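You operate a simulated robot arm through the tools that you are given. There is no shell and no other tool.

You run a simulated two-armed robot. Do the job below in one go: nothing can be reset, and whatever is moved stays where it is left.

JOB
Plug the monitor in, switch the strip on, type the logbook's run number and push ENTER.
Fine: the black plug goes in while the strip is off; leave the logbook and the white plug where they are.

The check looks at the end state, three seconds after you hand in, the way a careful person would. Anything else that was tipped, shoved, dropped, spilled or broken makes it a failure.

ROBOT AND FRAMES
Two 7-joint arms with two-finger parallel grippers on one trunk that stands fixed in place. Base frame: the origin is at the foot of the trunk, x ahead of it, y to its left, z up. Units: m, rad, N and s.
The left shoulder is at [0.03, 0.119, 1.035], the right one opposite. With the tool pointing down near the work surface each hand reaches from about 0.24 to 0.66 m from the base axis, measured 20 degrees to its own side. Payload 3.43 kg a hand.
The TCP of each hand is the grasp point between the finger pads, 0.03 m short of the fingertips. In the tool frame z runs along the fingers and y along their closing line. Largest opening 0.094 m; finger width 0.028, thickness 0.01; the body of the gripper, 0.05 by 0.096 m, starts 0.055 m behind the TCP.
Orientation is that of the tool frame in the base frame, as a unit quaternion [w, x, y, z]. With the fingers straight down and closing along the base's y, the tool's x points along the base's -x, its y along +y and its z along -z.

CONTROLS
- The arms move only by the tool apply_moves. It takes "left_moves", "right_moves" or both (then of equal length, played together; a hand with none holds still); each is a list that holds one entry, the list of rows, each a list of 6 numbers: the shift along the tool's x, y, z in units of 40 mm (1.0 is 40 mm), then the turn, a rotation vector about the tool's x, y, z in units of 6 degrees (1.0 is 6 degrees). In form: [[[dx, dy, dz, ax, ay, az], ...]]. A call has 1 to 20 rows; each row shifts and turns the commanded pose from where the row before left it, along the tool's axes as they then stand. "left_grip" and "right_grip" are, for a hand that has rows, the opening, from 0 (shut) to 1 (fully open), set as the call begins (left out, the last holds). A call with a number of a shift or a turn outside -1 to 1 is refused whole. A row lasts 0.2 s, in which the tool goes at most 0.05 m and 0.15 rad; a call with a longer step from one row to the next is refused whole, and so is a gripper value outside its range. A pose out of reach is approached as far as the arm can. The call stops where the force on the tool passes 40 N (or 10 N more than at its start, if that is more) or the arm is blocked; 0.2 s more then pass. The fingers move at their own pace (about 0.072 m/s each) and stop on an object; they squeeze with about 35 N. The grip force told is the motor's: it shows also when the fingers shut on nothing. Time passes only in rows, and 0.2 s behind the last, so rows that do not move let the fingers close. It gives the time, the measured TCP pose, the force on the tool (base axes), the opening and the grip force at its end, in the units of the frame above (readings bear some noise), with the torque about the TCP (base axes, N m) and any sound that the robot's microphone picked up.
- Cameras (640 x 400 px; columns grow to the right, rows downward): "scene" is now at [0.0335, 0.0119, 1.7262]; the picture's right is [0.23, -0.97, 0.00], its down [-0.86, -0.20, -0.47] and it looks along [0.46, 0.11, -0.88] (base axes); focal length 360 px, centre (320, 200). "left" rides on the left gripper at [0.076, -0.014, -0.103] in its tool frame; the picture's right is [0.18, 0.98, 0.00], its down [-0.75, 0.14, -0.64] and it looks along [-0.63, 0.12, 0.77] (tool axes); focal length 243 px, centre (320, 200). "right" rides on the right gripper at [0.076, 0.014, -0.102] in its tool frame; the picture's right is [-0.18, 0.98, 0.00], its down [-0.75, -0.14, -0.64] and it looks along [-0.63, -0.12, 0.77] (tool axes); focal length 243 px, centre (320, 200). There is no depth. A picture from a camera that has moved, and an enlarged one, comes with that camera's place and axes in the base frame and with its lens.
- snapshot(camera): a new picture of that camera. No time passes.
- slide_trunk(by): moves the trunk up (or, below 0, down) by that many m; the arms and the scene camera ride with it, the base frame stays. It gives what a move gives, with no picture.
- turn_head(pan, tilt): turns the head with the scene camera to pan (to the left, within 2.496 rad either way) and tilt (down, from -0.506 to 1.204), counted from straight ahead of the robot. It gives what a move gives.
- enlarge(camera, box): a new picture of the part [left, top, right, bottom] of that camera's present view, enlarged. No time passes.
- hand_in(): hands the job in; it is judged then, once.

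Places have to be worked out from the pictures, the camera data and where the tool is seen. Open the grippers and draw the arms clear of the work before you hand the job in, unless the task says otherwise.

The tools are called after "Request:" as name(argument=value, ...) on one line, values as JSON. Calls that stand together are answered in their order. apply_moves: Moves the arms, as the interface text tells. Its arguments: {"type":"object","properties":{"left_moves":{"type":"array","items":{"type":"array","items":{"type":"array","items":{"type":"number"}}}},"left_grip":{"type":"number"},"right_moves":{"type":"array","items":{"type":"array","items":{"type":"array","items":{"type":"number"}}}},"right_grip":{"type":"number"}},"required":[]} The other tools are called the same way: slide_trunk (by) moves the trunk up or down; turn_head (pan, tilt) turns the head that bears the scene camera; snapshot (camera) takes a picture; enlarge (camera, box) takes an enlarged picture of a part of a camera's view; hand_in () hands the job in.

At the start:

```text
time: 0.0
left_ee_pos: [0.4367, 0.2217, 1.1521]
left_tool_rot: [0.0, 0.0, 1.0, 0.001]
left_contact_force: [-0.8, -0.3, 0.6]
left_moment: [0.01, 0.03, -0.01]
left_finger_gap: 0.0941
left_finger_force: 0.1
right_ee_pos: [0.4186, -0.0976, 1.0896]
right_tool_rot: [-0.001, 0.0, 1.0, 0.0]
right_contact_force: [-0.3, -0.5, -0.9]
right_moment: [0.03, 0.01, 0.04]
right_finger_gap: 0.0939
right_finger_force: 0.0
trunk travel left (down, up): [-0.3, 0.11]
head pan, tilt (commanded): [0.232, 1.08]
```

scene: 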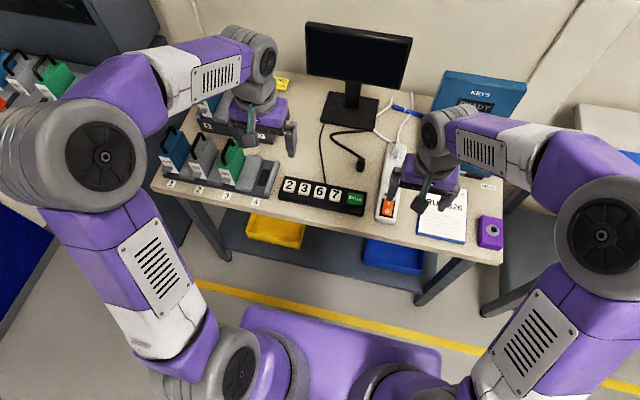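
right: 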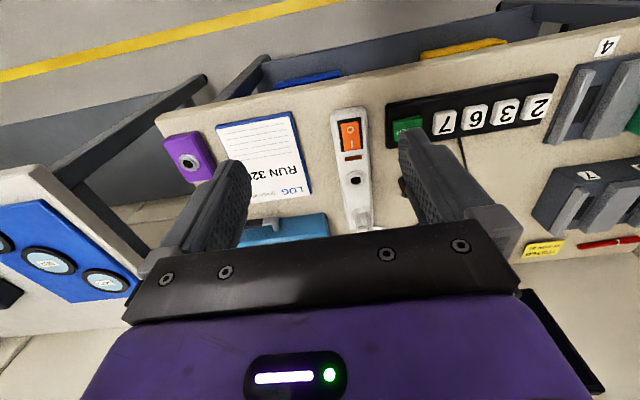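
left: 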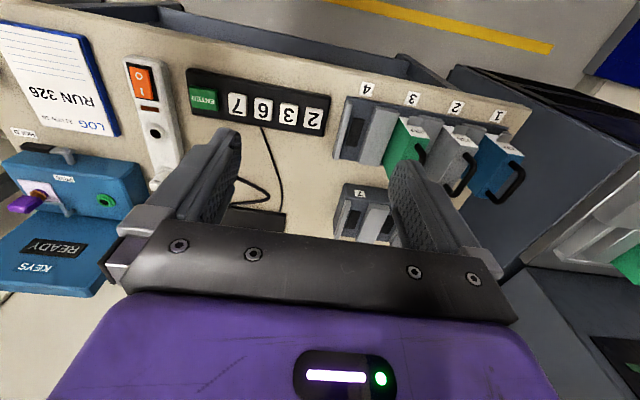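

I'll start by looking closely at the table from each camera to find the logbook number, the plug, the strip and the keypad.

Request:
enlarge(camera="scene", box=[260, 90, 420, 230])

Request:
enlarge(camera="right", box=[200, 80, 420, 240])

Request:
enlarge(camera="left", box=[0, 20, 340, 230])

Request:
enlarge(camera="scene", box=[370, 80, 530, 260])

```text
2.86 times, centred on (340, 160) of scene
camera zoom: at [0.0335, 0.0119, 1.7262], right [0.23, -0.97, 0.0], down [-0.86, -0.2, -0.47], along [0.46, 0.11, -0.88], focal length 1028 px, centre (263, 314)
```

zoom: 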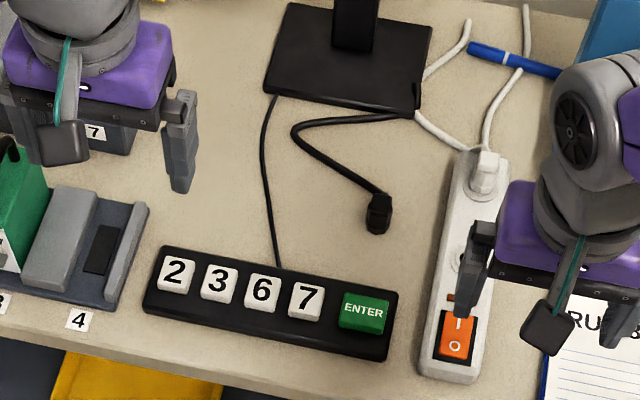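

```text
2.50 times, centred on (310, 160) of right
camera zoom: at [0.3433, -0.0832, 1.1913], right [0.18, 0.98, 0.0], down [0.75, -0.14, 0.64], along [0.63, -0.12, -0.77], focal length 606 px, centre (345, 300)
```

zoom: 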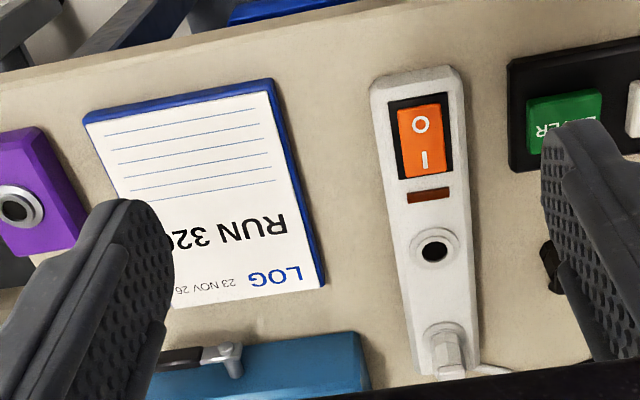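

```text
1.88 times, centred on (170, 125) of left
camera zoom: at [0.3601, 0.2045, 1.255], right [-0.18, 0.98, 0.0], down [0.75, 0.14, 0.64], along [0.63, 0.12, -0.77], focal length 457 px, centre (602, 341)
```

zoom: 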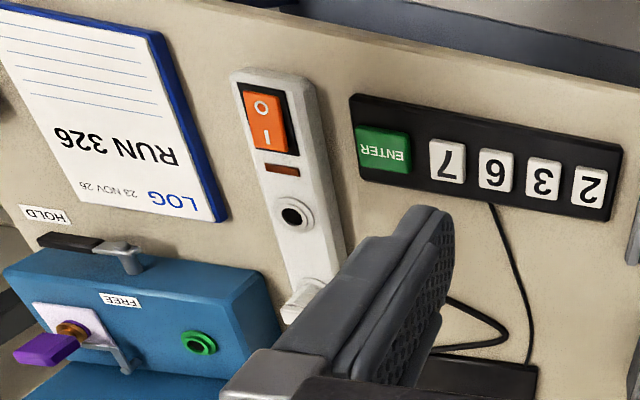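

```text
2.22 times, centred on (450, 170) of scene
camera zoom: at [0.0335, 0.0119, 1.7262], right [0.23, -0.97, 0.0], down [-0.86, -0.2, -0.47], along [0.46, 0.11, -0.88], focal length 800 px, centre (31, 267)
```

zoom: 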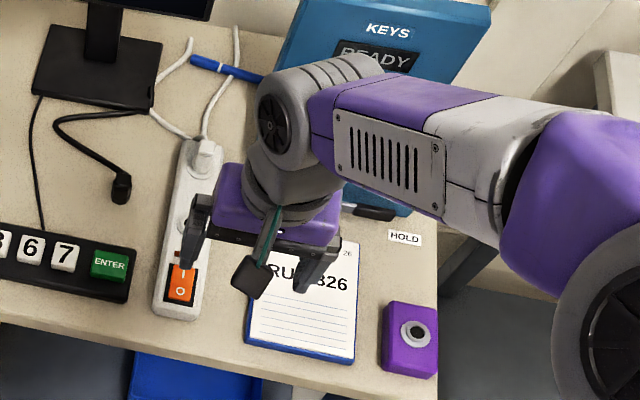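

The logbook reads RUN 326 and the strip is off, with its free socket at about [0.613, -0.067, 0.82]. A finger hides the black plug, so I'll shift both hands to the left to see it between the right fingers.

Request:
apply_moves(left_moves=[[[0, 1, 0, 0, 0, 0], [0, 1, 0, 0, 0, 0], [0, 1, 0, 0, 0, 0]]], right_moves=[[[0, 1, 0, 0, 0, 0], [0, 1, 0, 0, 0, 0], [0, 1, 0, 0, 0, 0]]])

Request:
snapshot(camera="right")

Request:
snapshot(camera="scene")

```text
time: 0.8
left_ee_pos: [0.4357, 0.3456, 1.1524]
left_tool_rot: [-0.001, 0.0, 1.0, -0.001]
left_contact_force: [0.3, 0.4, 0.1]
left_moment: [-0.02, 0.0, -0.03]
left_finger_gap: 0.0938
left_finger_force: 0.1
right_ee_pos: [0.4193, 0.0248, 1.0897]
right_tool_rot: [0.0, 0.0, 1.0, -0.001]
right_contact_force: [-0.2, 0.8, 0.3]
right_moment: [-0.03, 0.01, -0.01]
right_finger_gap: 0.0939
right_finger_force: 0.0
trunk travel left (down, up): [-0.3, 0.11]
head pan, tilt (commanded): [0.232, 1.08]
```

```text
taken
camera right: at [0.3445, 0.0384, 1.1917], right [0.18, 0.98, 0.0], down [0.75, -0.14, 0.64], along [0.63, -0.12, -0.77], focal length 243 px, centre (320, 200)
```

right: 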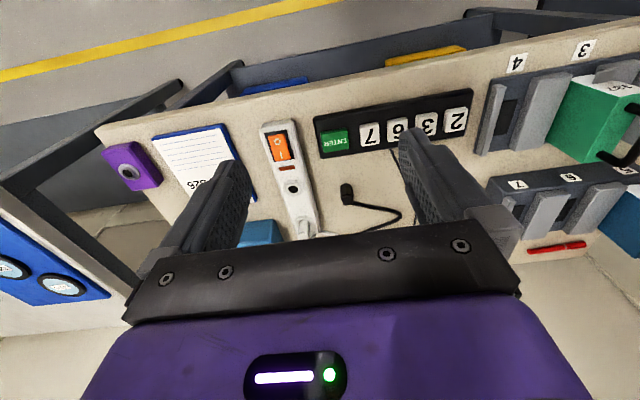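

```text
taken
camera scene: at [0.0337, 0.0148, 1.7262], right [0.23, -0.97, 0.0], down [-0.86, -0.2, -0.47], along [0.46, 0.11, -0.88], focal length 360 px, centre (320, 200)
```

scene: 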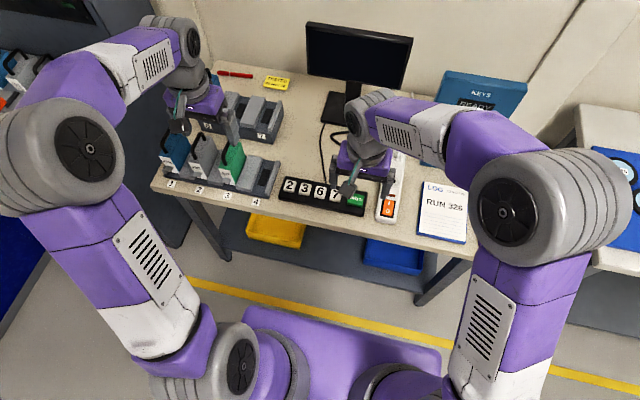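

The black plug shows in the gap between the fingers. I'll enlarge that area and the log page.

Request:
enlarge(camera="right", box=[250, 110, 410, 240])

Request:
enlarge(camera="scene", box=[400, 160, 480, 250])

```text
3.08 times, centred on (330, 175) of right
camera zoom: at [0.3445, 0.0384, 1.1917], right [0.18, 0.98, 0.0], down [0.75, -0.14, 0.64], along [0.63, -0.12, -0.77], focal length 746 px, centre (289, 277)
```

zoom: 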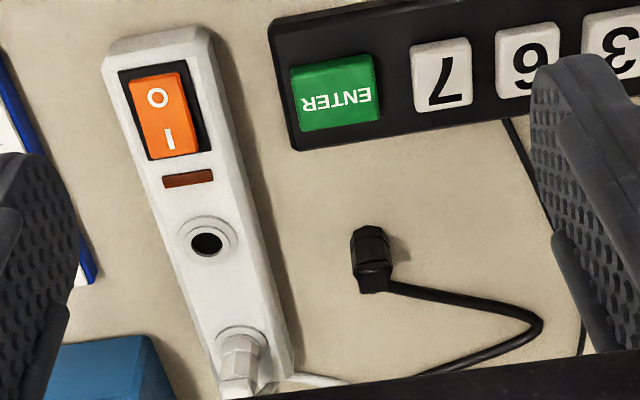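

```text
4.44 times, centred on (440, 205) of scene
camera zoom: at [0.0337, 0.0148, 1.7262], right [0.23, -0.97, 0.0], down [-0.86, -0.2, -0.47], along [0.46, 0.11, -0.88], focal length 1599 px, centre (-213, 178)
```

zoom: 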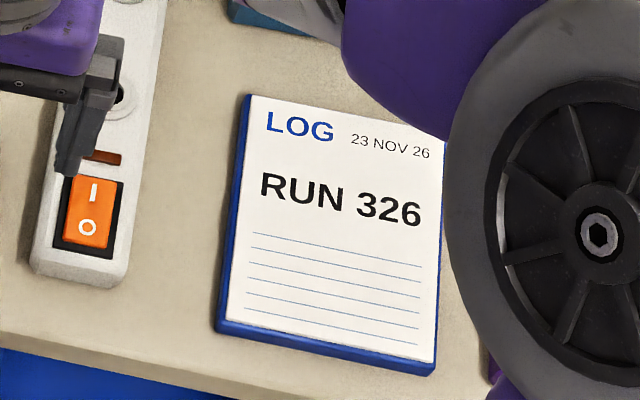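

The run number is 326. I'll bring the right hand lower and nearer so I can tell whether the black plug is standing or lying.

Request:
apply_moves(right_moves=[[[-0.6, 0, 0.8, 0, 0, 0], [-0.6, 0, 0.8, 0, 0, 0], [-0.6, 0, 0.8, 0, 0, 0]]])

Request:
snapshot(camera="right")

Request:
enlarge(camera="right", box=[240, 110, 440, 240])

```text
time: 1.6
left_ee_pos: [0.4383, 0.3429, 1.1526]
left_tool_rot: [0.0, -0.001, 1.0, 0.0]
left_contact_force: [0.1, 0.5, 0.6]
left_moment: [0.01, 0.0, 0.02]
left_finger_gap: 0.0942
left_finger_force: 0.1
right_ee_pos: [0.4922, 0.0224, 0.9938]
right_tool_rot: [0.0, 0.0, 1.0, -0.001]
right_contact_force: [0.5, -0.5, -0.7]
right_moment: [-0.03, 0.01, 0.02]
right_finger_gap: 0.094
right_finger_force: 0.1
trunk travel left (down, up): [-0.3, 0.11]
head pan, tilt (commanded): [0.232, 1.08]
```

```text
taken
camera right: at [0.4162, 0.0367, 1.0955], right [0.18, 0.98, 0.0], down [0.75, -0.14, 0.64], along [0.63, -0.12, -0.77], focal length 243 px, centre (320, 200)
```

right: 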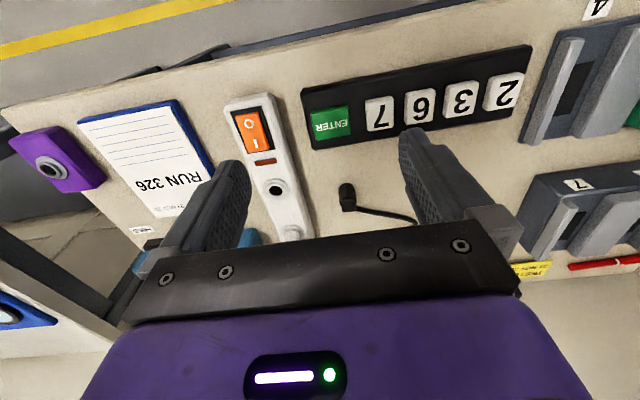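

```text
3.08 times, centred on (340, 175) of right
camera zoom: at [0.4162, 0.0367, 1.0955], right [0.18, 0.98, 0.0], down [0.75, -0.14, 0.64], along [0.63, -0.12, -0.77], focal length 746 px, centre (258, 277)
```

zoom: 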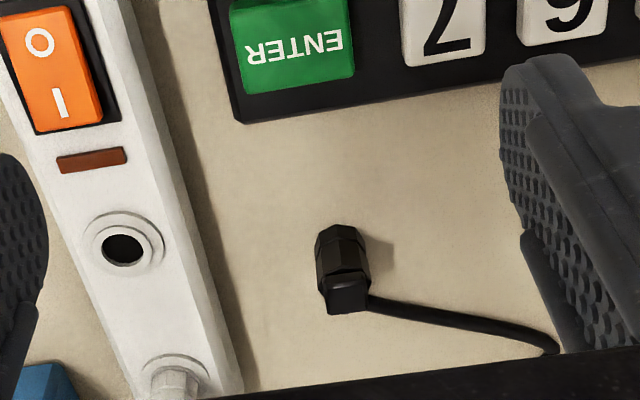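

The table top works out to about z = 0.78 and the plug to about [0.665, 0.035], but its posture is still unclear. I'll go closer and tilt the fingers outward for a flatter view.

Request:
apply_moves(right_moves=[[[-0.4, 0, 0.7, 0, 0, 0], [-0.4, 0, 0.7, 0, 0, 0], [-0.2, 0, 0.6, 0, -1, 0], [0, 0, 0, 0, -1, 0], [0, 0, 0, 0, -1, 0]]])

Request:
snapshot(camera="right")

Request:
enlarge(camera="right", box=[240, 100, 440, 240])

```text
time: 2.8
left_ee_pos: [0.437, 0.3428, 1.153]
left_tool_rot: [-0.001, 0.0, 1.0, -0.001]
left_contact_force: [-0.6, -0.6, 0.3]
left_moment: [-0.03, 0.0, -0.02]
left_finger_gap: 0.0941
left_finger_force: 0.1
right_ee_pos: [0.5299, 0.0232, 0.9145]
right_tool_rot: [0.157, 0.0, 0.988, -0.001]
right_contact_force: [0.9, -0.5, -0.2]
right_moment: [-0.04, -0.06, 0.03]
right_finger_gap: 0.0938
right_finger_force: 0.0
trunk travel left (down, up): [-0.3, 0.11]
head pan, tilt (commanded): [0.232, 1.08]
```

```text
taken
camera right: at [0.427, 0.0372, 0.9877], right [0.17, 0.98, 0.06], down [0.52, -0.14, 0.84], along [0.84, -0.12, -0.53], focal length 243 px, centre (320, 200)
```

right: 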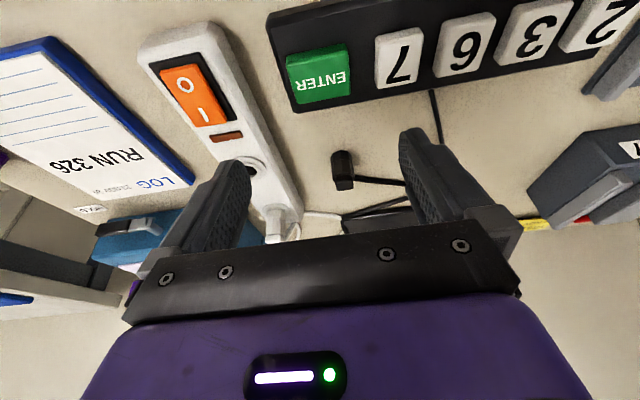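

```text
2.86 times, centred on (340, 170) of right
camera zoom: at [0.427, 0.0372, 0.9877], right [0.17, 0.98, 0.06], down [0.52, -0.14, 0.84], along [0.84, -0.12, -0.53], focal length 693 px, centre (263, 286)
```

zoom: 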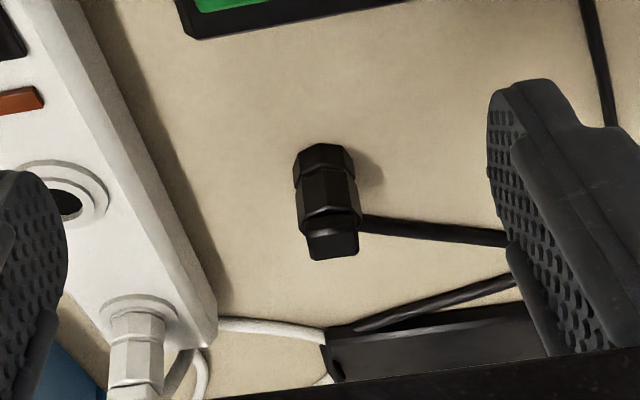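

Triangulating across the views puts the plug upright: base near [0.65, 0.035, 0.78], top near z = 0.827. I'll zoom further on both plugs to compare their shapes and see which way the pin points.

Request:
enlarge(camera="right", box=[320, 140, 380, 200])

Request:
enlarge(camera="right", box=[240, 150, 320, 245])

Request:
enlarge(camera="left", box=[0, 60, 240, 240])

```text
6.67 times, centred on (350, 170) of right
camera zoom: at [0.427, 0.0372, 0.9877], right [0.17, 0.98, 0.06], down [0.52, -0.14, 0.84], along [0.84, -0.12, -0.53], focal length 1618 px, centre (120, 400)
```

zoom: 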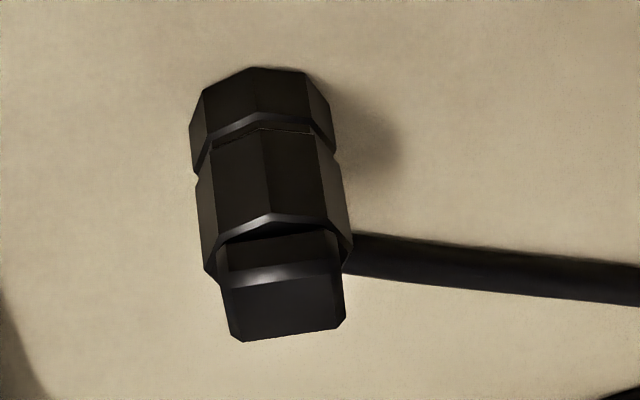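

```text
4.21 times, centred on (280, 198) of right
camera zoom: at [0.427, 0.0372, 0.9877], right [0.17, 0.98, 0.06], down [0.52, -0.14, 0.84], along [0.84, -0.12, -0.53], focal length 1022 px, centre (488, 210)
```

zoom: 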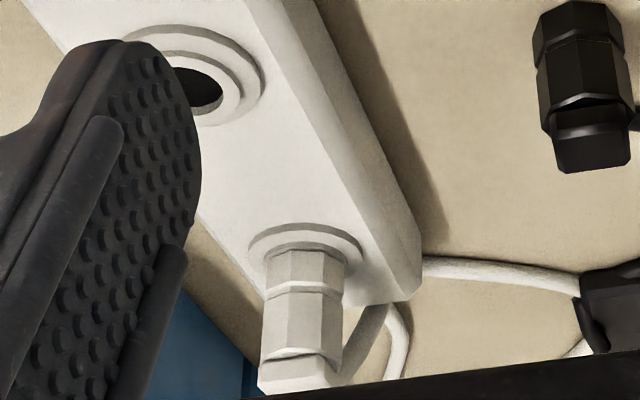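

```text
2.22 times, centred on (120, 150) of left
camera zoom: at [0.3602, 0.3263, 1.2556], right [-0.18, 0.98, 0.0], down [0.75, 0.14, 0.64], along [0.63, 0.12, -0.77], focal length 539 px, centre (764, 311)
```

zoom: 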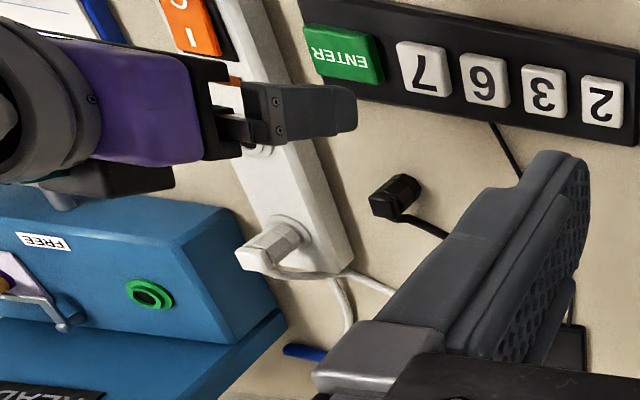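

The black plug stands upright like the white one, about 25 mm wide, with its cord leaving on the +y side. I'll grip it across a line near x so the fingers miss the cord, so I'm raising the hand, turning it about 67° and tilting it slightly.

Request:
apply_moves(right_moves=[[[0, 0, -0.5, 0, 1, 0], [0, 0, -0.5, 0, 1, 0], [0, 0, -0.5, 0, 1, 0], [0, 0, 0, 0, 0, -1], [0, 0, 0, 0, 0, -1], [0, 0, 0, 0, 0, -1], [0, 0, 0, 0, 0, -1], [0, 0, 0, 0, 0, -1], [0, 0, 0, 0, 0, -1], [0, 0, 0, 0, 0, -1], [0, 0, 0, 0, 0, -1], [0, 0, 0, 0, 0, -1], [0, 0, 0, 0, 0, -1], [0, 0, 0, 0, 0, -1], [0, 0, 0, 0, 0, -0.25], [0, 0, 0, 0, -1, 0], [0, 0, 0, 0, -1, 0], [0, 0, 0, 0, -0.5, 0]]])

Request:
snapshot(camera="right")

Request:
snapshot(camera="scene")

```text
time: 6.6
left_ee_pos: [0.4365, 0.3422, 1.153]
left_tool_rot: [0.0, -0.001, 1.0, 0.0]
left_contact_force: [0.5, 0.1, 1.0]
left_moment: [0.01, 0.05, 0.0]
left_finger_gap: 0.0939
left_finger_force: 0.0
right_ee_pos: [0.5185, 0.0228, 0.9733]
right_tool_rot: [0.109, -0.551, 0.824, 0.073]
right_contact_force: [1.0, 0.3, 0.6]
right_moment: [0.05, 0.0, 0.02]
right_finger_gap: 0.094
right_finger_force: 0.1
trunk travel left (down, up): [-0.3, 0.11]
head pan, tilt (commanded): [0.232, 1.08]
```

```text
taken
camera right: at [0.4677, -0.0645, 1.0512], right [-0.84, 0.54, 0.05], down [0.34, 0.46, 0.82], along [0.42, 0.7, -0.58], focal length 243 px, centre (320, 200)
```

right: 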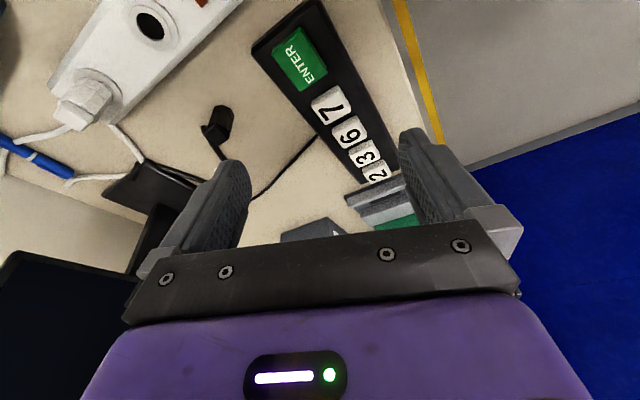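

```text
taken
camera scene: at [0.0334, 0.0115, 1.7262], right [0.23, -0.97, 0.0], down [-0.86, -0.2, -0.47], along [0.46, 0.11, -0.88], focal length 360 px, centre (320, 200)
```

scene: 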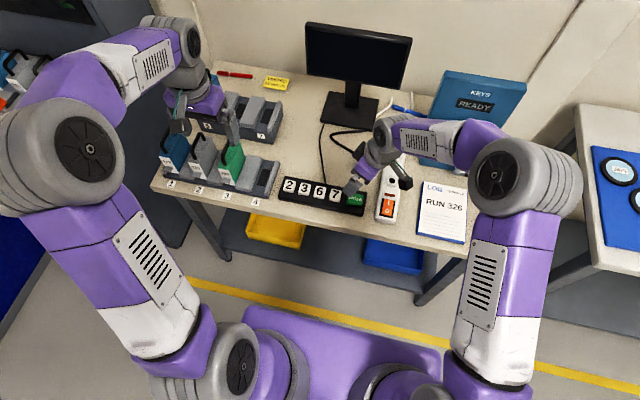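

The hand reached the planned orientation. I'll enlarge the plug from this new direction to fix its position and the cord's direction.

Request:
enlarge(camera="right", box=[160, 80, 270, 190])

Request:
enlarge(camera="right", box=[60, 0, 200, 130])

```text
3.64 times, centred on (215, 135) of right
camera zoom: at [0.4677, -0.0645, 1.0512], right [-0.84, 0.54, 0.05], down [0.34, 0.46, 0.82], along [0.42, 0.7, -0.58], focal length 882 px, centre (702, 436)
```

zoom: 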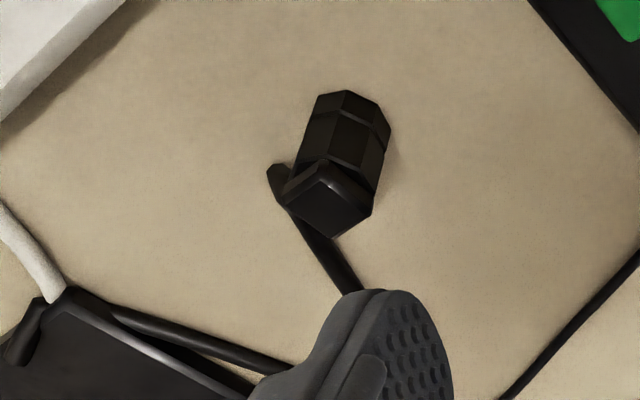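

```text
3.08 times, centred on (130, 65) of right
camera zoom: at [0.4677, -0.0645, 1.0512], right [-0.84, 0.54, 0.05], down [0.34, 0.46, 0.82], along [0.42, 0.7, -0.58], focal length 746 px, centre (905, 615)
```

zoom: 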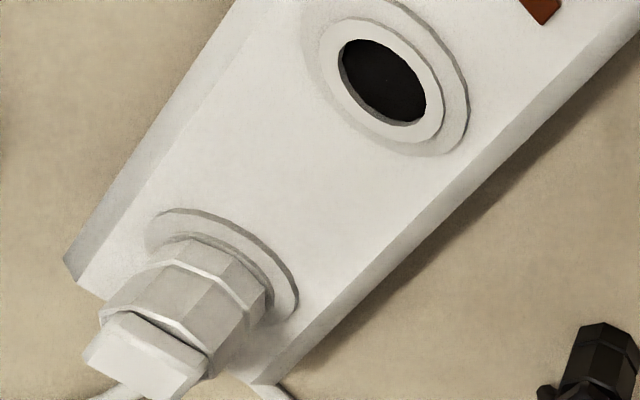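

From here the cord seems to leave the plug's far (+x) side and then bend to the left. I'll zoom right in, because that decides which way to close the fingers.

Request:
enlarge(camera="right", box=[195, 98, 235, 138])

Request:
enlarge(camera="scene", box=[340, 150, 380, 180])

Request:
enlarge(camera="left", box=[130, 100, 210, 180])

```text
10.00 times, centred on (215, 118) of right
camera zoom: at [0.4677, -0.0645, 1.0512], right [-0.84, 0.54, 0.05], down [0.34, 0.46, 0.82], along [0.42, 0.7, -0.58], focal length 2426 px, centre (1370, 1020)
```

zoom: 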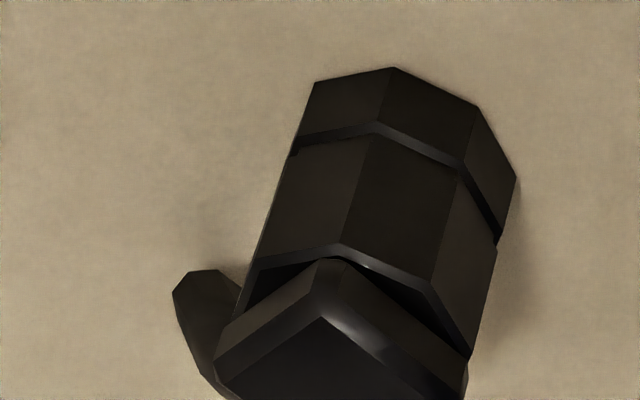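

```text
13.33 times, centred on (360, 165) of scene
camera zoom: at [0.0334, 0.0115, 1.7262], right [0.23, -0.97, 0.0], down [-0.86, -0.2, -0.47], along [0.46, 0.11, -0.88], focal length 4798 px, centre (-213, 667)
```

zoom: 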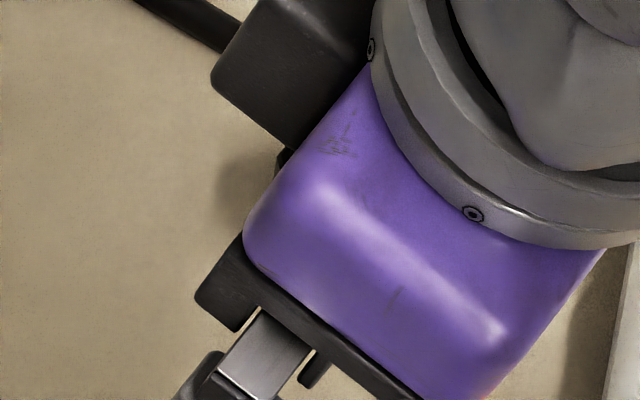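

```text
5.00 times, centred on (170, 140) of left
camera zoom: at [0.3604, 0.3256, 1.2557], right [-0.18, 0.98, 0.0], down [0.75, 0.14, 0.64], along [0.63, 0.12, -0.77], focal length 1213 px, centre (1070, 500)
```

zoom: 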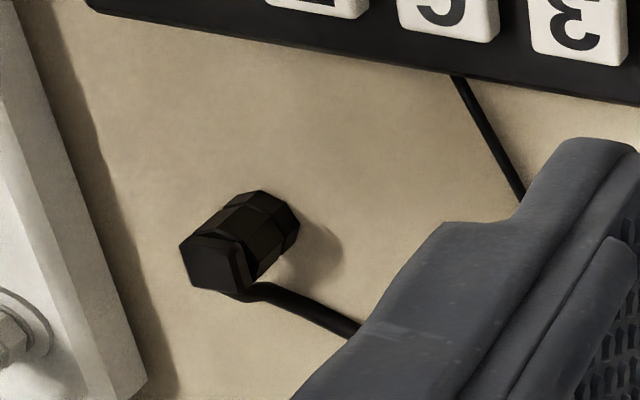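

The stub confirms the cord leaves the +x side, so the fingers should close along a line about 67.5° from x, flat on two facets. I'll turn the hand back to that heading with the gripper partly closed.

Request:
apply_moves(right_moves=[[[0, 0, 0, 0, 1, 0], [0, 0, 0, 0, 1, 0], [0, 0, 0, 0, 0.5, 0], [0, 0, 0, 0, 0, 1], [0, 0, 0, 0, 0, 1], [0, 0, 0, 0, 0, 1], [0, 0, 0, 0, 0, 1], [0, 0, 0, 0, 0, 1], [0, 0, 0, 0, 0, 1], [0, 0, 0, 0, 0, 1], [0, 0, 0, 0, 0, 1], [0, 0, 0, 0, 0, 1], [0, 0, 0, 0, 0, 1], [0, 0, 0, 0, 0, 1], [0, 0, 0, 0, 0, 1], [0, 0, 0, 0, 0, 1], [0, 0, 0, 0, 0, 1], [0, 0, 0, 0, 0, 1]]], right_grip=0.7)

Request:
apply_moves(right_moves=[[[0, 0, 0, 0, -1, 0], [0, 0, 0, 0, -1, 0], [0, 0, 0, 0, -0.5, 0]]])

Request:
snapshot(camera="right")

```text
time: 10.4
left_ee_pos: [0.4377, 0.342, 1.1518]
left_tool_rot: [0.0, 0.001, 1.0, 0.0]
left_contact_force: [0.0, -0.9, -1.1]
left_moment: [0.01, 0.0, -0.02]
left_finger_gap: 0.0938
left_finger_force: 0.1
right_ee_pos: [0.5168, 0.0236, 0.9722]
right_tool_rot: [0.0, 0.196, 0.981, 0.0]
right_contact_force: [-0.3, -0.2, 0.7]
right_moment: [0.03, 0.0, 0.02]
right_finger_gap: 0.0659
right_finger_force: 0.1
trunk travel left (down, up): [-0.3, 0.11]
head pan, tilt (commanded): [0.232, 1.08]
```

```text
time: 11.2
left_ee_pos: [0.4368, 0.3422, 1.1521]
left_tool_rot: [0.0, 0.0, 1.0, 0.0]
left_contact_force: [-0.3, 0.1, 0.0]
left_moment: [0.01, 0.02, 0.02]
left_finger_gap: 0.0938
left_finger_force: 0.1
right_ee_pos: [0.5172, 0.0234, 0.9707]
right_tool_rot: [0.129, 0.193, 0.972, -0.026]
right_contact_force: [-0.1, -0.2, -0.6]
right_moment: [-0.01, 0.01, -0.01]
right_finger_gap: 0.0658
right_finger_force: 0.1
trunk travel left (down, up): [-0.3, 0.11]
head pan, tilt (commanded): [0.232, 1.08]
```

```text
taken
camera right: at [0.4315, 0.0739, 1.0502], right [0.54, 0.84, 0.05], down [0.46, -0.35, 0.82], along [0.7, -0.42, -0.58], focal length 243 px, centre (320, 200)
```

right: 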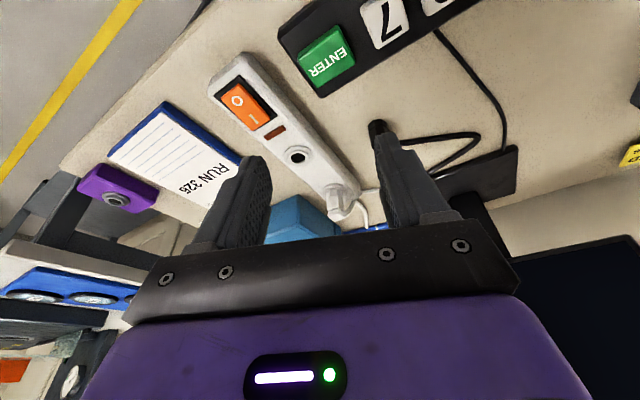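

The orientation is as planned. Next I'll move the hand above the plug at [0.657, 0.0365, 0.90], with the tips still clear of it, to test the reach and check the line-up.

Request:
apply_moves(right_moves=[[[-0.636, 0.41, 0.628, 0, 0, 0], [-0.636, 0.41, 0.628, 0, 0, 0], [-0.636, 0.41, 0.628, 0, 0, 0], [-0.636, 0.41, 0.628, 0, 0, 0], [0, 0, 0, 0, 0, 0]]])

Request:
snapshot(camera="right")

Request:
snapshot(camera="left")

Request:
snapshot(camera="scene")

```text
time: 12.4
left_ee_pos: [0.4347, 0.3425, 1.1533]
left_tool_rot: [0.001, 0.001, 1.0, 0.0]
left_contact_force: [-0.9, 0.2, -0.1]
left_moment: [-0.02, -0.01, 0.0]
left_finger_gap: 0.0936
left_finger_force: 0.1
right_ee_pos: [0.6516, 0.0354, 0.903]
right_tool_rot: [0.127, 0.194, 0.972, -0.026]
right_contact_force: [-0.3, 1.5, -0.9]
right_moment: [0.02, 0.0, 0.0]
right_finger_gap: 0.0659
right_finger_force: 0.1
right hand out of reach, approached as far as the arm can: row 4
trunk travel left (down, up): [-0.3, 0.11]
head pan, tilt (commanded): [0.232, 1.08]
```

```text
taken
camera right: at [0.5664, 0.0859, 0.9819], right [0.54, 0.84, 0.05], down [0.47, -0.35, 0.81], along [0.7, -0.42, -0.58], focal length 243 px, centre (320, 200)
```

right: 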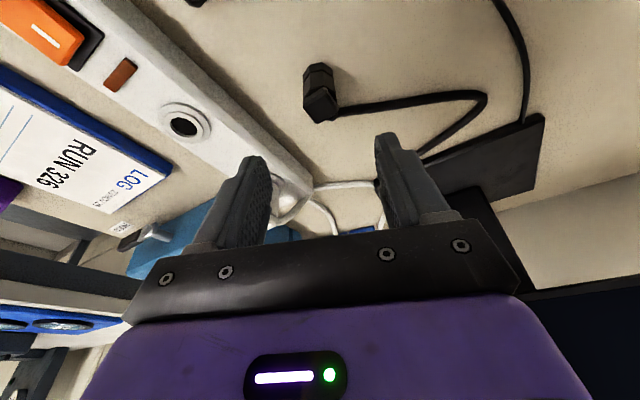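

```text
taken
camera left: at [0.3593, 0.3263, 1.2559], right [-0.18, 0.98, 0.0], down [0.75, 0.14, 0.64], along [0.63, 0.12, -0.77], focal length 243 px, centre (320, 200)
```

left: 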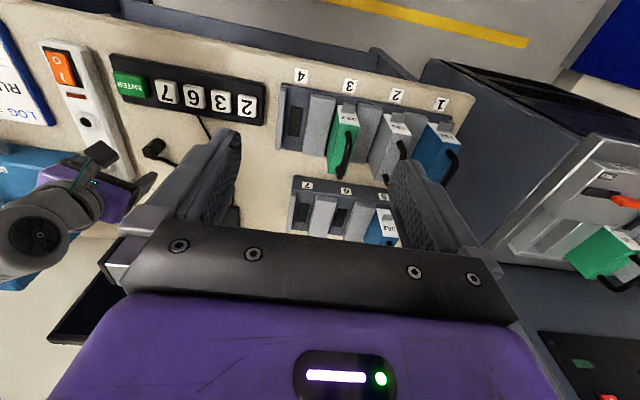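

```text
taken
camera scene: at [0.0319, 0.0124, 1.7263], right [0.23, -0.97, 0.0], down [-0.86, -0.2, -0.47], along [0.46, 0.11, -0.88], focal length 360 px, centre (320, 200)
```

scene: 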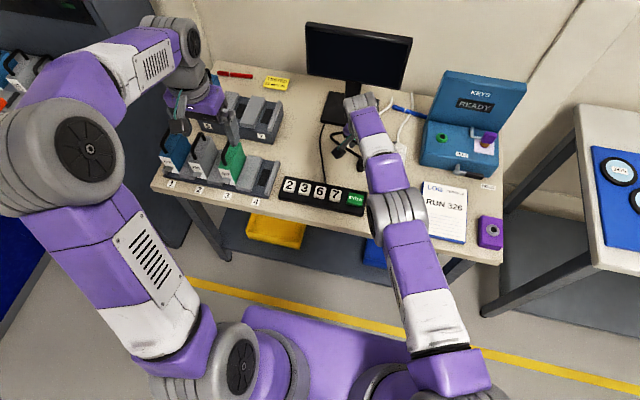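

The arm ended about 5 mm short at this height, but it should gain reach lower down, and a bit more tilt helps too. I'll enlarge the plug from this closer view to refine its position.

Request:
enlarge(camera="right", box=[280, 50, 360, 130])

Request:
enlarge(camera="right", box=[140, 80, 260, 160])

```text
5.00 times, centred on (320, 90) of right
camera zoom: at [0.5664, 0.0859, 0.9819], right [0.54, 0.84, 0.05], down [0.47, -0.35, 0.81], along [0.7, -0.42, -0.58], focal length 1213 px, centre (320, 750)
```

zoom: 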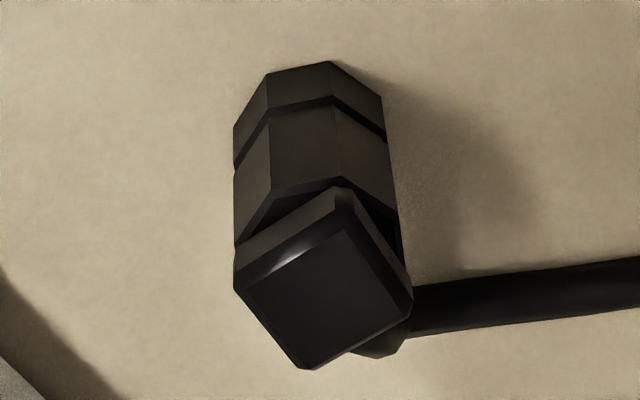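

```text
5.00 times, centred on (200, 120) of right
camera zoom: at [0.5664, 0.0859, 0.9819], right [0.54, 0.84, 0.05], down [0.47, -0.35, 0.81], along [0.7, -0.42, -0.58], focal length 1213 px, centre (920, 600)
```

zoom: 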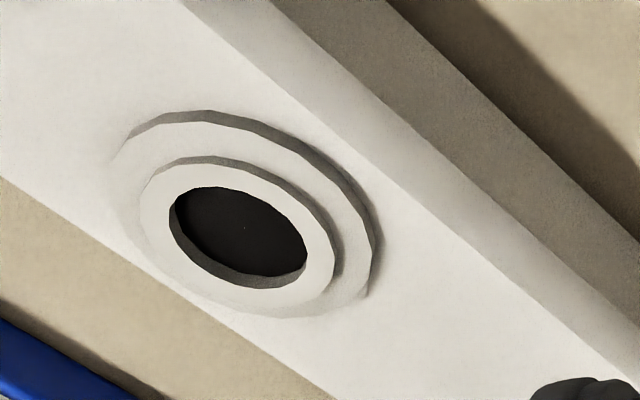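

The plug centre is now fixed at [0.660, 0.036], top about z = 0.827, with the cord clear on the far side. I'll add 6° of tilt for reach margin and check the resulting pose.

Request:
apply_moves(right_moves=[[[0.1, 0, 0, 0, -0.5, 0], [0, 0, 0, 0, -0.5, 0], [0, 0, 0, 0, 0, 0]]])

```text
time: 13.2
left_ee_pos: [0.4366, 0.3414, 1.1536]
left_tool_rot: [0.0, -0.001, 1.0, 0.0]
left_contact_force: [-0.6, 0.3, 0.4]
left_moment: [-0.02, -0.02, 0.0]
left_finger_gap: 0.0938
left_finger_force: 0.1
right_ee_pos: [0.6502, 0.0361, 0.9028]
right_tool_rot: [0.18, 0.192, 0.964, -0.035]
right_contact_force: [-0.2, 0.2, -0.1]
right_moment: [0.01, 0.01, 0.01]
right_finger_gap: 0.066
right_finger_force: 0.1
trunk travel left (down, up): [-0.3, 0.11]
head pan, tilt (commanded): [0.232, 1.08]
```

The tilt is in and the arm is no longer at its limit. I'll lower straight down so the tips are just beside the plug's top, then check the alignment in the camera.

Request:
apply_moves(right_moves=[[[0.12, 0.029, 0.417, 0, 0, 0], [0.12, 0.029, 0.417, 0, 0, 0], [0.12, 0.029, 0.417, 0, 0, 0], [0, 0, 0, 0, 0, 0]]])

Request:
snapshot(camera="right")

Request:
enlarge(camera="left", box=[80, 100, 200, 220])

```text
time: 14.2
left_ee_pos: [0.4368, 0.3423, 1.1538]
left_tool_rot: [0.0, 0.0, 1.0, -0.001]
left_contact_force: [-0.5, -0.3, 0.4]
left_moment: [0.05, -0.02, -0.03]
left_finger_gap: 0.0939
left_finger_force: 0.0
right_ee_pos: [0.6562, 0.038, 0.8493]
right_tool_rot: [0.179, 0.192, 0.964, -0.035]
right_contact_force: [-0.3, -0.3, -0.1]
right_moment: [0.01, 0.01, 0.01]
right_finger_gap: 0.0657
right_finger_force: 0.0
trunk travel left (down, up): [-0.3, 0.11]
head pan, tilt (commanded): [0.232, 1.08]
```

```text
taken
camera right: at [0.5626, 0.0919, 0.9174], right [0.54, 0.84, 0.07], down [0.38, -0.31, 0.87], along [0.75, -0.44, -0.49], focal length 243 px, centre (320, 200)
```

right: 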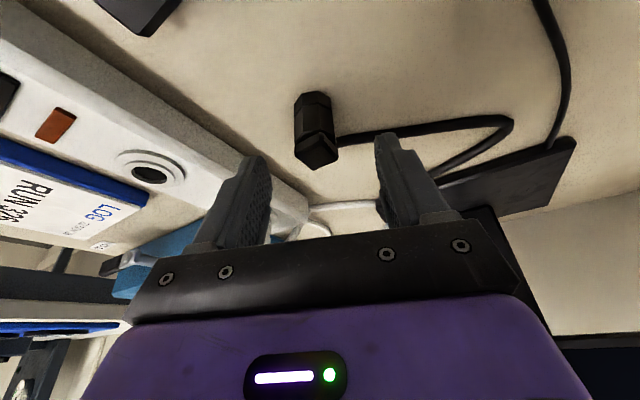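

```text
3.33 times, centred on (140, 160) of left
camera zoom: at [0.3601, 0.326, 1.2557], right [-0.18, 0.98, 0.0], down [0.75, 0.14, 0.64], along [0.63, 0.12, -0.77], focal length 809 px, centre (920, 333)
```

zoom: 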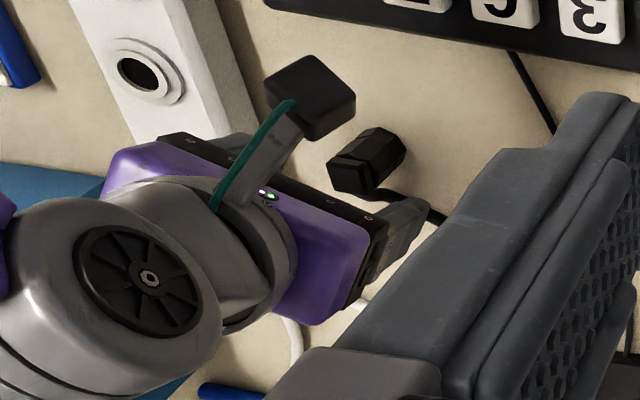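

The plug sits midway between the fingertips, as predicted. I'll go straight down another 27 mm to z ≈ 0.822 so the tips stay about 7 mm above the table.

Request:
apply_moves(right_moves=[[[0.128, 0, 0.316, 0, 0, 0], [0.128, 0, 0.316, 0, 0, 0], [0, 0, 0, 0, 0, 0]]])

Request:
snapshot(camera="right")

Request:
enlarge(camera="right", box=[230, 80, 430, 230])

```text
time: 15.0
left_ee_pos: [0.4368, 0.3421, 1.1527]
left_tool_rot: [-0.001, 0.0, 1.0, 0.0]
left_contact_force: [0.6, -0.2, 0.2]
left_moment: [0.04, 0.01, 0.0]
left_finger_gap: 0.0941
left_finger_force: 0.0
right_ee_pos: [0.6495, 0.0363, 0.823]
right_tool_rot: [0.179, 0.193, 0.964, -0.035]
right_contact_force: [0.3, 0.0, -0.3]
right_moment: [0.01, 0.04, 0.01]
right_finger_gap: 0.0657
right_finger_force: 0.1
right hand out of reach, approached as far as the arm can: row 1, 2
trunk travel left (down, up): [-0.3, 0.11]
head pan, tilt (commanded): [0.232, 1.08]
```

```text
taken
camera right: at [0.5566, 0.0904, 0.8913], right [0.54, 0.84, 0.07], down [0.38, -0.31, 0.87], along [0.75, -0.44, -0.49], focal length 243 px, centre (320, 200)
```

right: 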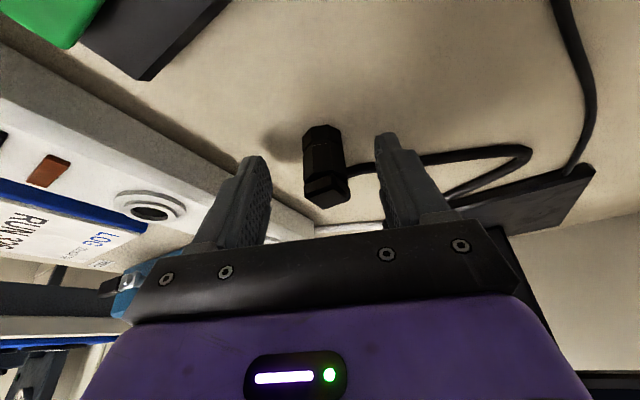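

```text
2.67 times, centred on (330, 155) of right
camera zoom: at [0.5566, 0.0904, 0.8913], right [0.54, 0.84, 0.07], down [0.38, -0.31, 0.87], along [0.75, -0.44, -0.49], focal length 647 px, centre (293, 320)
```

zoom: 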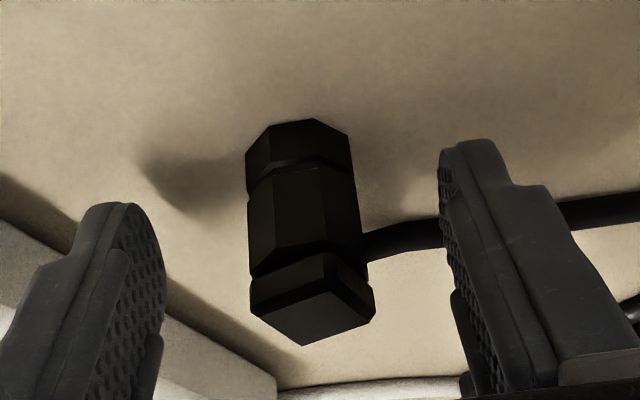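

The arm stopped at its reach limit here, but the plug sits well inside the pads (about 1–3 mm off centre) and the cord is clear. I'll close on it now.

Request:
apply_moves(right_moves=[[[0, 0, 0, 0, 0, 0], [0, 0, 0, 0, 0, 0], [0, 0, 0, 0, 0, 0], [0, 0, 0, 0, 0, 0], [0, 0, 0, 0, 0, 0]]], right_grip=0)

Request:
snapshot(camera="right")

Request:
enlarge(camera="right", box=[230, 80, 430, 230])

```text
time: 16.2
left_ee_pos: [0.4363, 0.3427, 1.1528]
left_tool_rot: [-0.001, 0.0, 1.0, -0.001]
left_contact_force: [0.7, -1.0, -0.4]
left_moment: [0.0, -0.05, -0.03]
left_finger_gap: 0.0939
left_finger_force: 0.1
right_ee_pos: [0.6494, 0.0356, 0.8238]
right_tool_rot: [0.179, 0.192, 0.964, -0.035]
right_contact_force: [-0.6, 0.0, 0.8]
right_moment: [0.03, -0.03, -0.01]
right_finger_gap: 0.0252
right_finger_force: 35.2
trunk travel left (down, up): [-0.3, 0.11]
head pan, tilt (commanded): [0.232, 1.08]
```

```text
taken
camera right: at [0.5566, 0.0904, 0.8914], right [0.53, 0.84, 0.07], down [0.38, -0.31, 0.87], along [0.75, -0.44, -0.49], focal length 243 px, centre (320, 200)
```

right: 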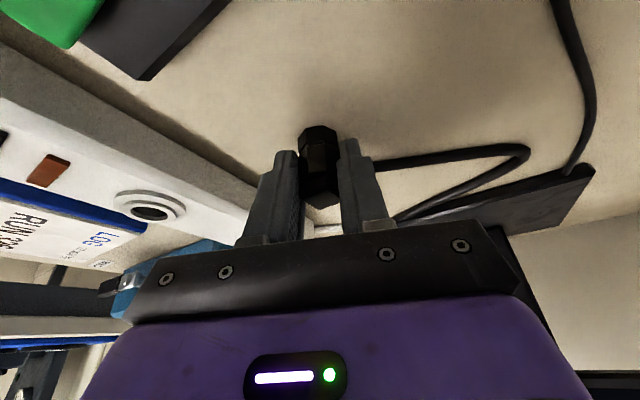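

```text
2.67 times, centred on (330, 155) of right
camera zoom: at [0.5566, 0.0904, 0.8914], right [0.53, 0.84, 0.07], down [0.38, -0.31, 0.87], along [0.75, -0.44, -0.49], focal length 647 px, centre (293, 320)
```

zoom: 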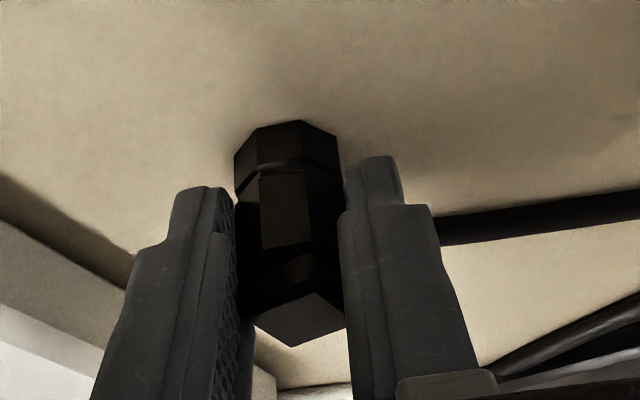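

Gripped: the opening is 25.2 mm at 35 N and the plug is still upright. I'll lift it straight up about 8 cm and check its underside and the cord.

Request:
apply_moves(right_moves=[[[-0.09, 0, -0.233, 0, 0, 0], [-0.134, 0, -0.35, 0, 0, 0], [-0.179, 0, -0.467, 0, 0, 0], [-0.179, 0, -0.467, 0, 0, 0], [-0.134, 0, -0.35, 0, 0, 0], [0, 0, 0, 0, 0, 0]]])

Request:
snapshot(camera="right")

Request:
snapshot(camera="left")

Request:
snapshot(camera="scene")

```text
time: 17.6
left_ee_pos: [0.437, 0.3418, 1.1531]
left_tool_rot: [0.0, 0.0, 1.0, 0.0]
left_contact_force: [0.2, 0.4, 0.3]
left_moment: [0.0, 0.0, 0.0]
left_finger_gap: 0.0941
left_finger_force: 0.1
right_ee_pos: [0.6472, 0.0381, 0.9029]
right_tool_rot: [0.179, 0.192, 0.964, -0.035]
right_contact_force: [-0.3, 0.0, -0.3]
right_moment: [-0.01, -0.02, 0.03]
right_finger_gap: 0.0247
right_finger_force: 34.9
trunk travel left (down, up): [-0.3, 0.11]
head pan, tilt (commanded): [0.232, 1.08]
```

```text
taken
camera right: at [0.5544, 0.0914, 0.9714], right [0.53, 0.84, 0.07], down [0.38, -0.31, 0.87], along [0.75, -0.44, -0.49], focal length 243 px, centre (320, 200)
```

right: 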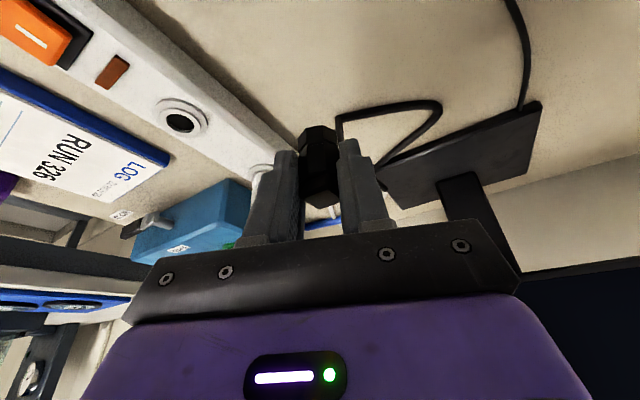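

```text
taken
camera left: at [0.3606, 0.3259, 1.2555], right [-0.18, 0.98, 0.0], down [0.75, 0.14, 0.64], along [0.63, 0.12, -0.77], focal length 243 px, centre (320, 200)
```

left: 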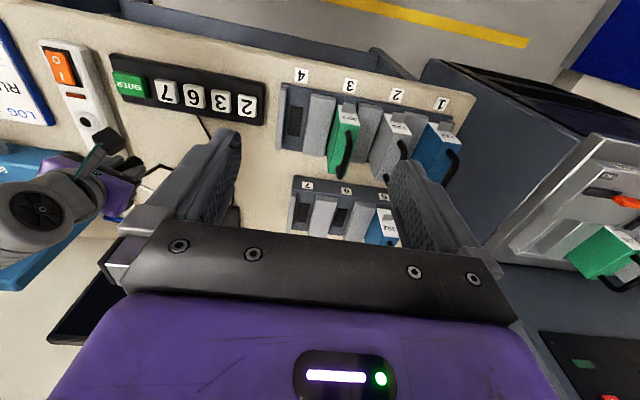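

```text
taken
camera scene: at [0.0337, 0.0119, 1.7262], right [0.23, -0.97, 0.0], down [-0.86, -0.2, -0.47], along [0.46, 0.11, -0.88], focal length 360 px, centre (320, 200)
```

scene: 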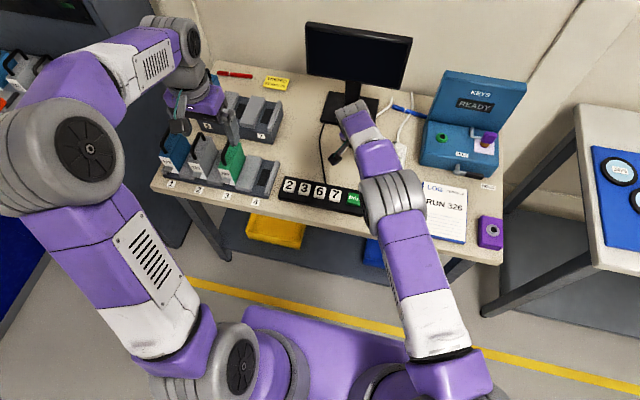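

The plug came up with the hand and the cord follows. I'll look at its bottom end and at the socket from here.

Request:
enlarge(camera="right", box=[270, 100, 390, 220])

Request:
enlarge(camera="right", box=[130, 80, 290, 200])

Request:
enlarge(camera="left", box=[40, 80, 200, 240])

```text
3.33 times, centred on (330, 160) of right
camera zoom: at [0.5544, 0.0914, 0.9714], right [0.53, 0.84, 0.07], down [0.38, -0.31, 0.87], along [0.75, -0.44, -0.49], focal length 809 px, centre (287, 333)
```

zoom: 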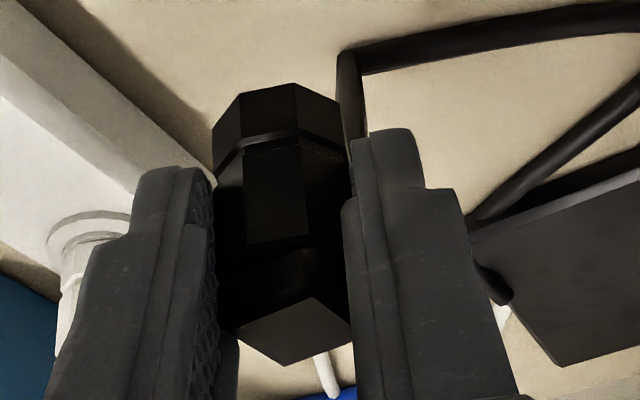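

```text
3.33 times, centred on (210, 140) of right
camera zoom: at [0.5544, 0.0914, 0.9714], right [0.53, 0.84, 0.07], down [0.38, -0.31, 0.87], along [0.75, -0.44, -0.49], focal length 809 px, centre (687, 400)
```

zoom: 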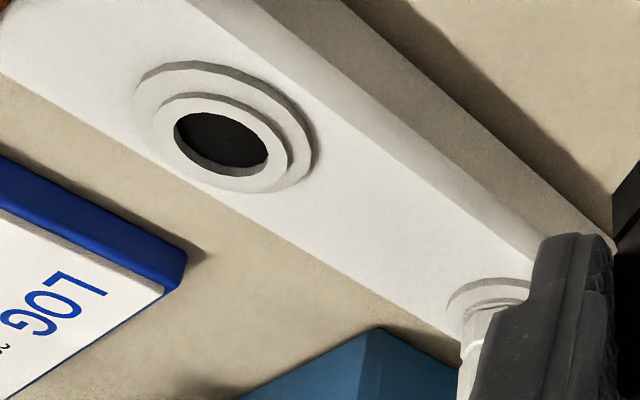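

```text
2.50 times, centred on (120, 160) of left
camera zoom: at [0.3606, 0.3259, 1.2555], right [-0.18, 0.98, 0.0], down [0.75, 0.14, 0.64], along [0.63, 0.12, -0.77], focal length 606 px, centre (820, 300)
```

zoom: 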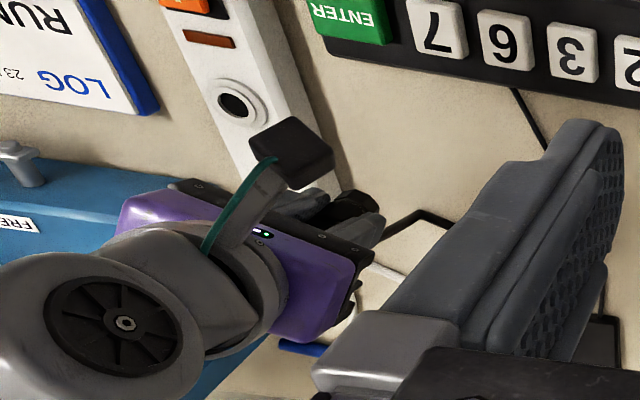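

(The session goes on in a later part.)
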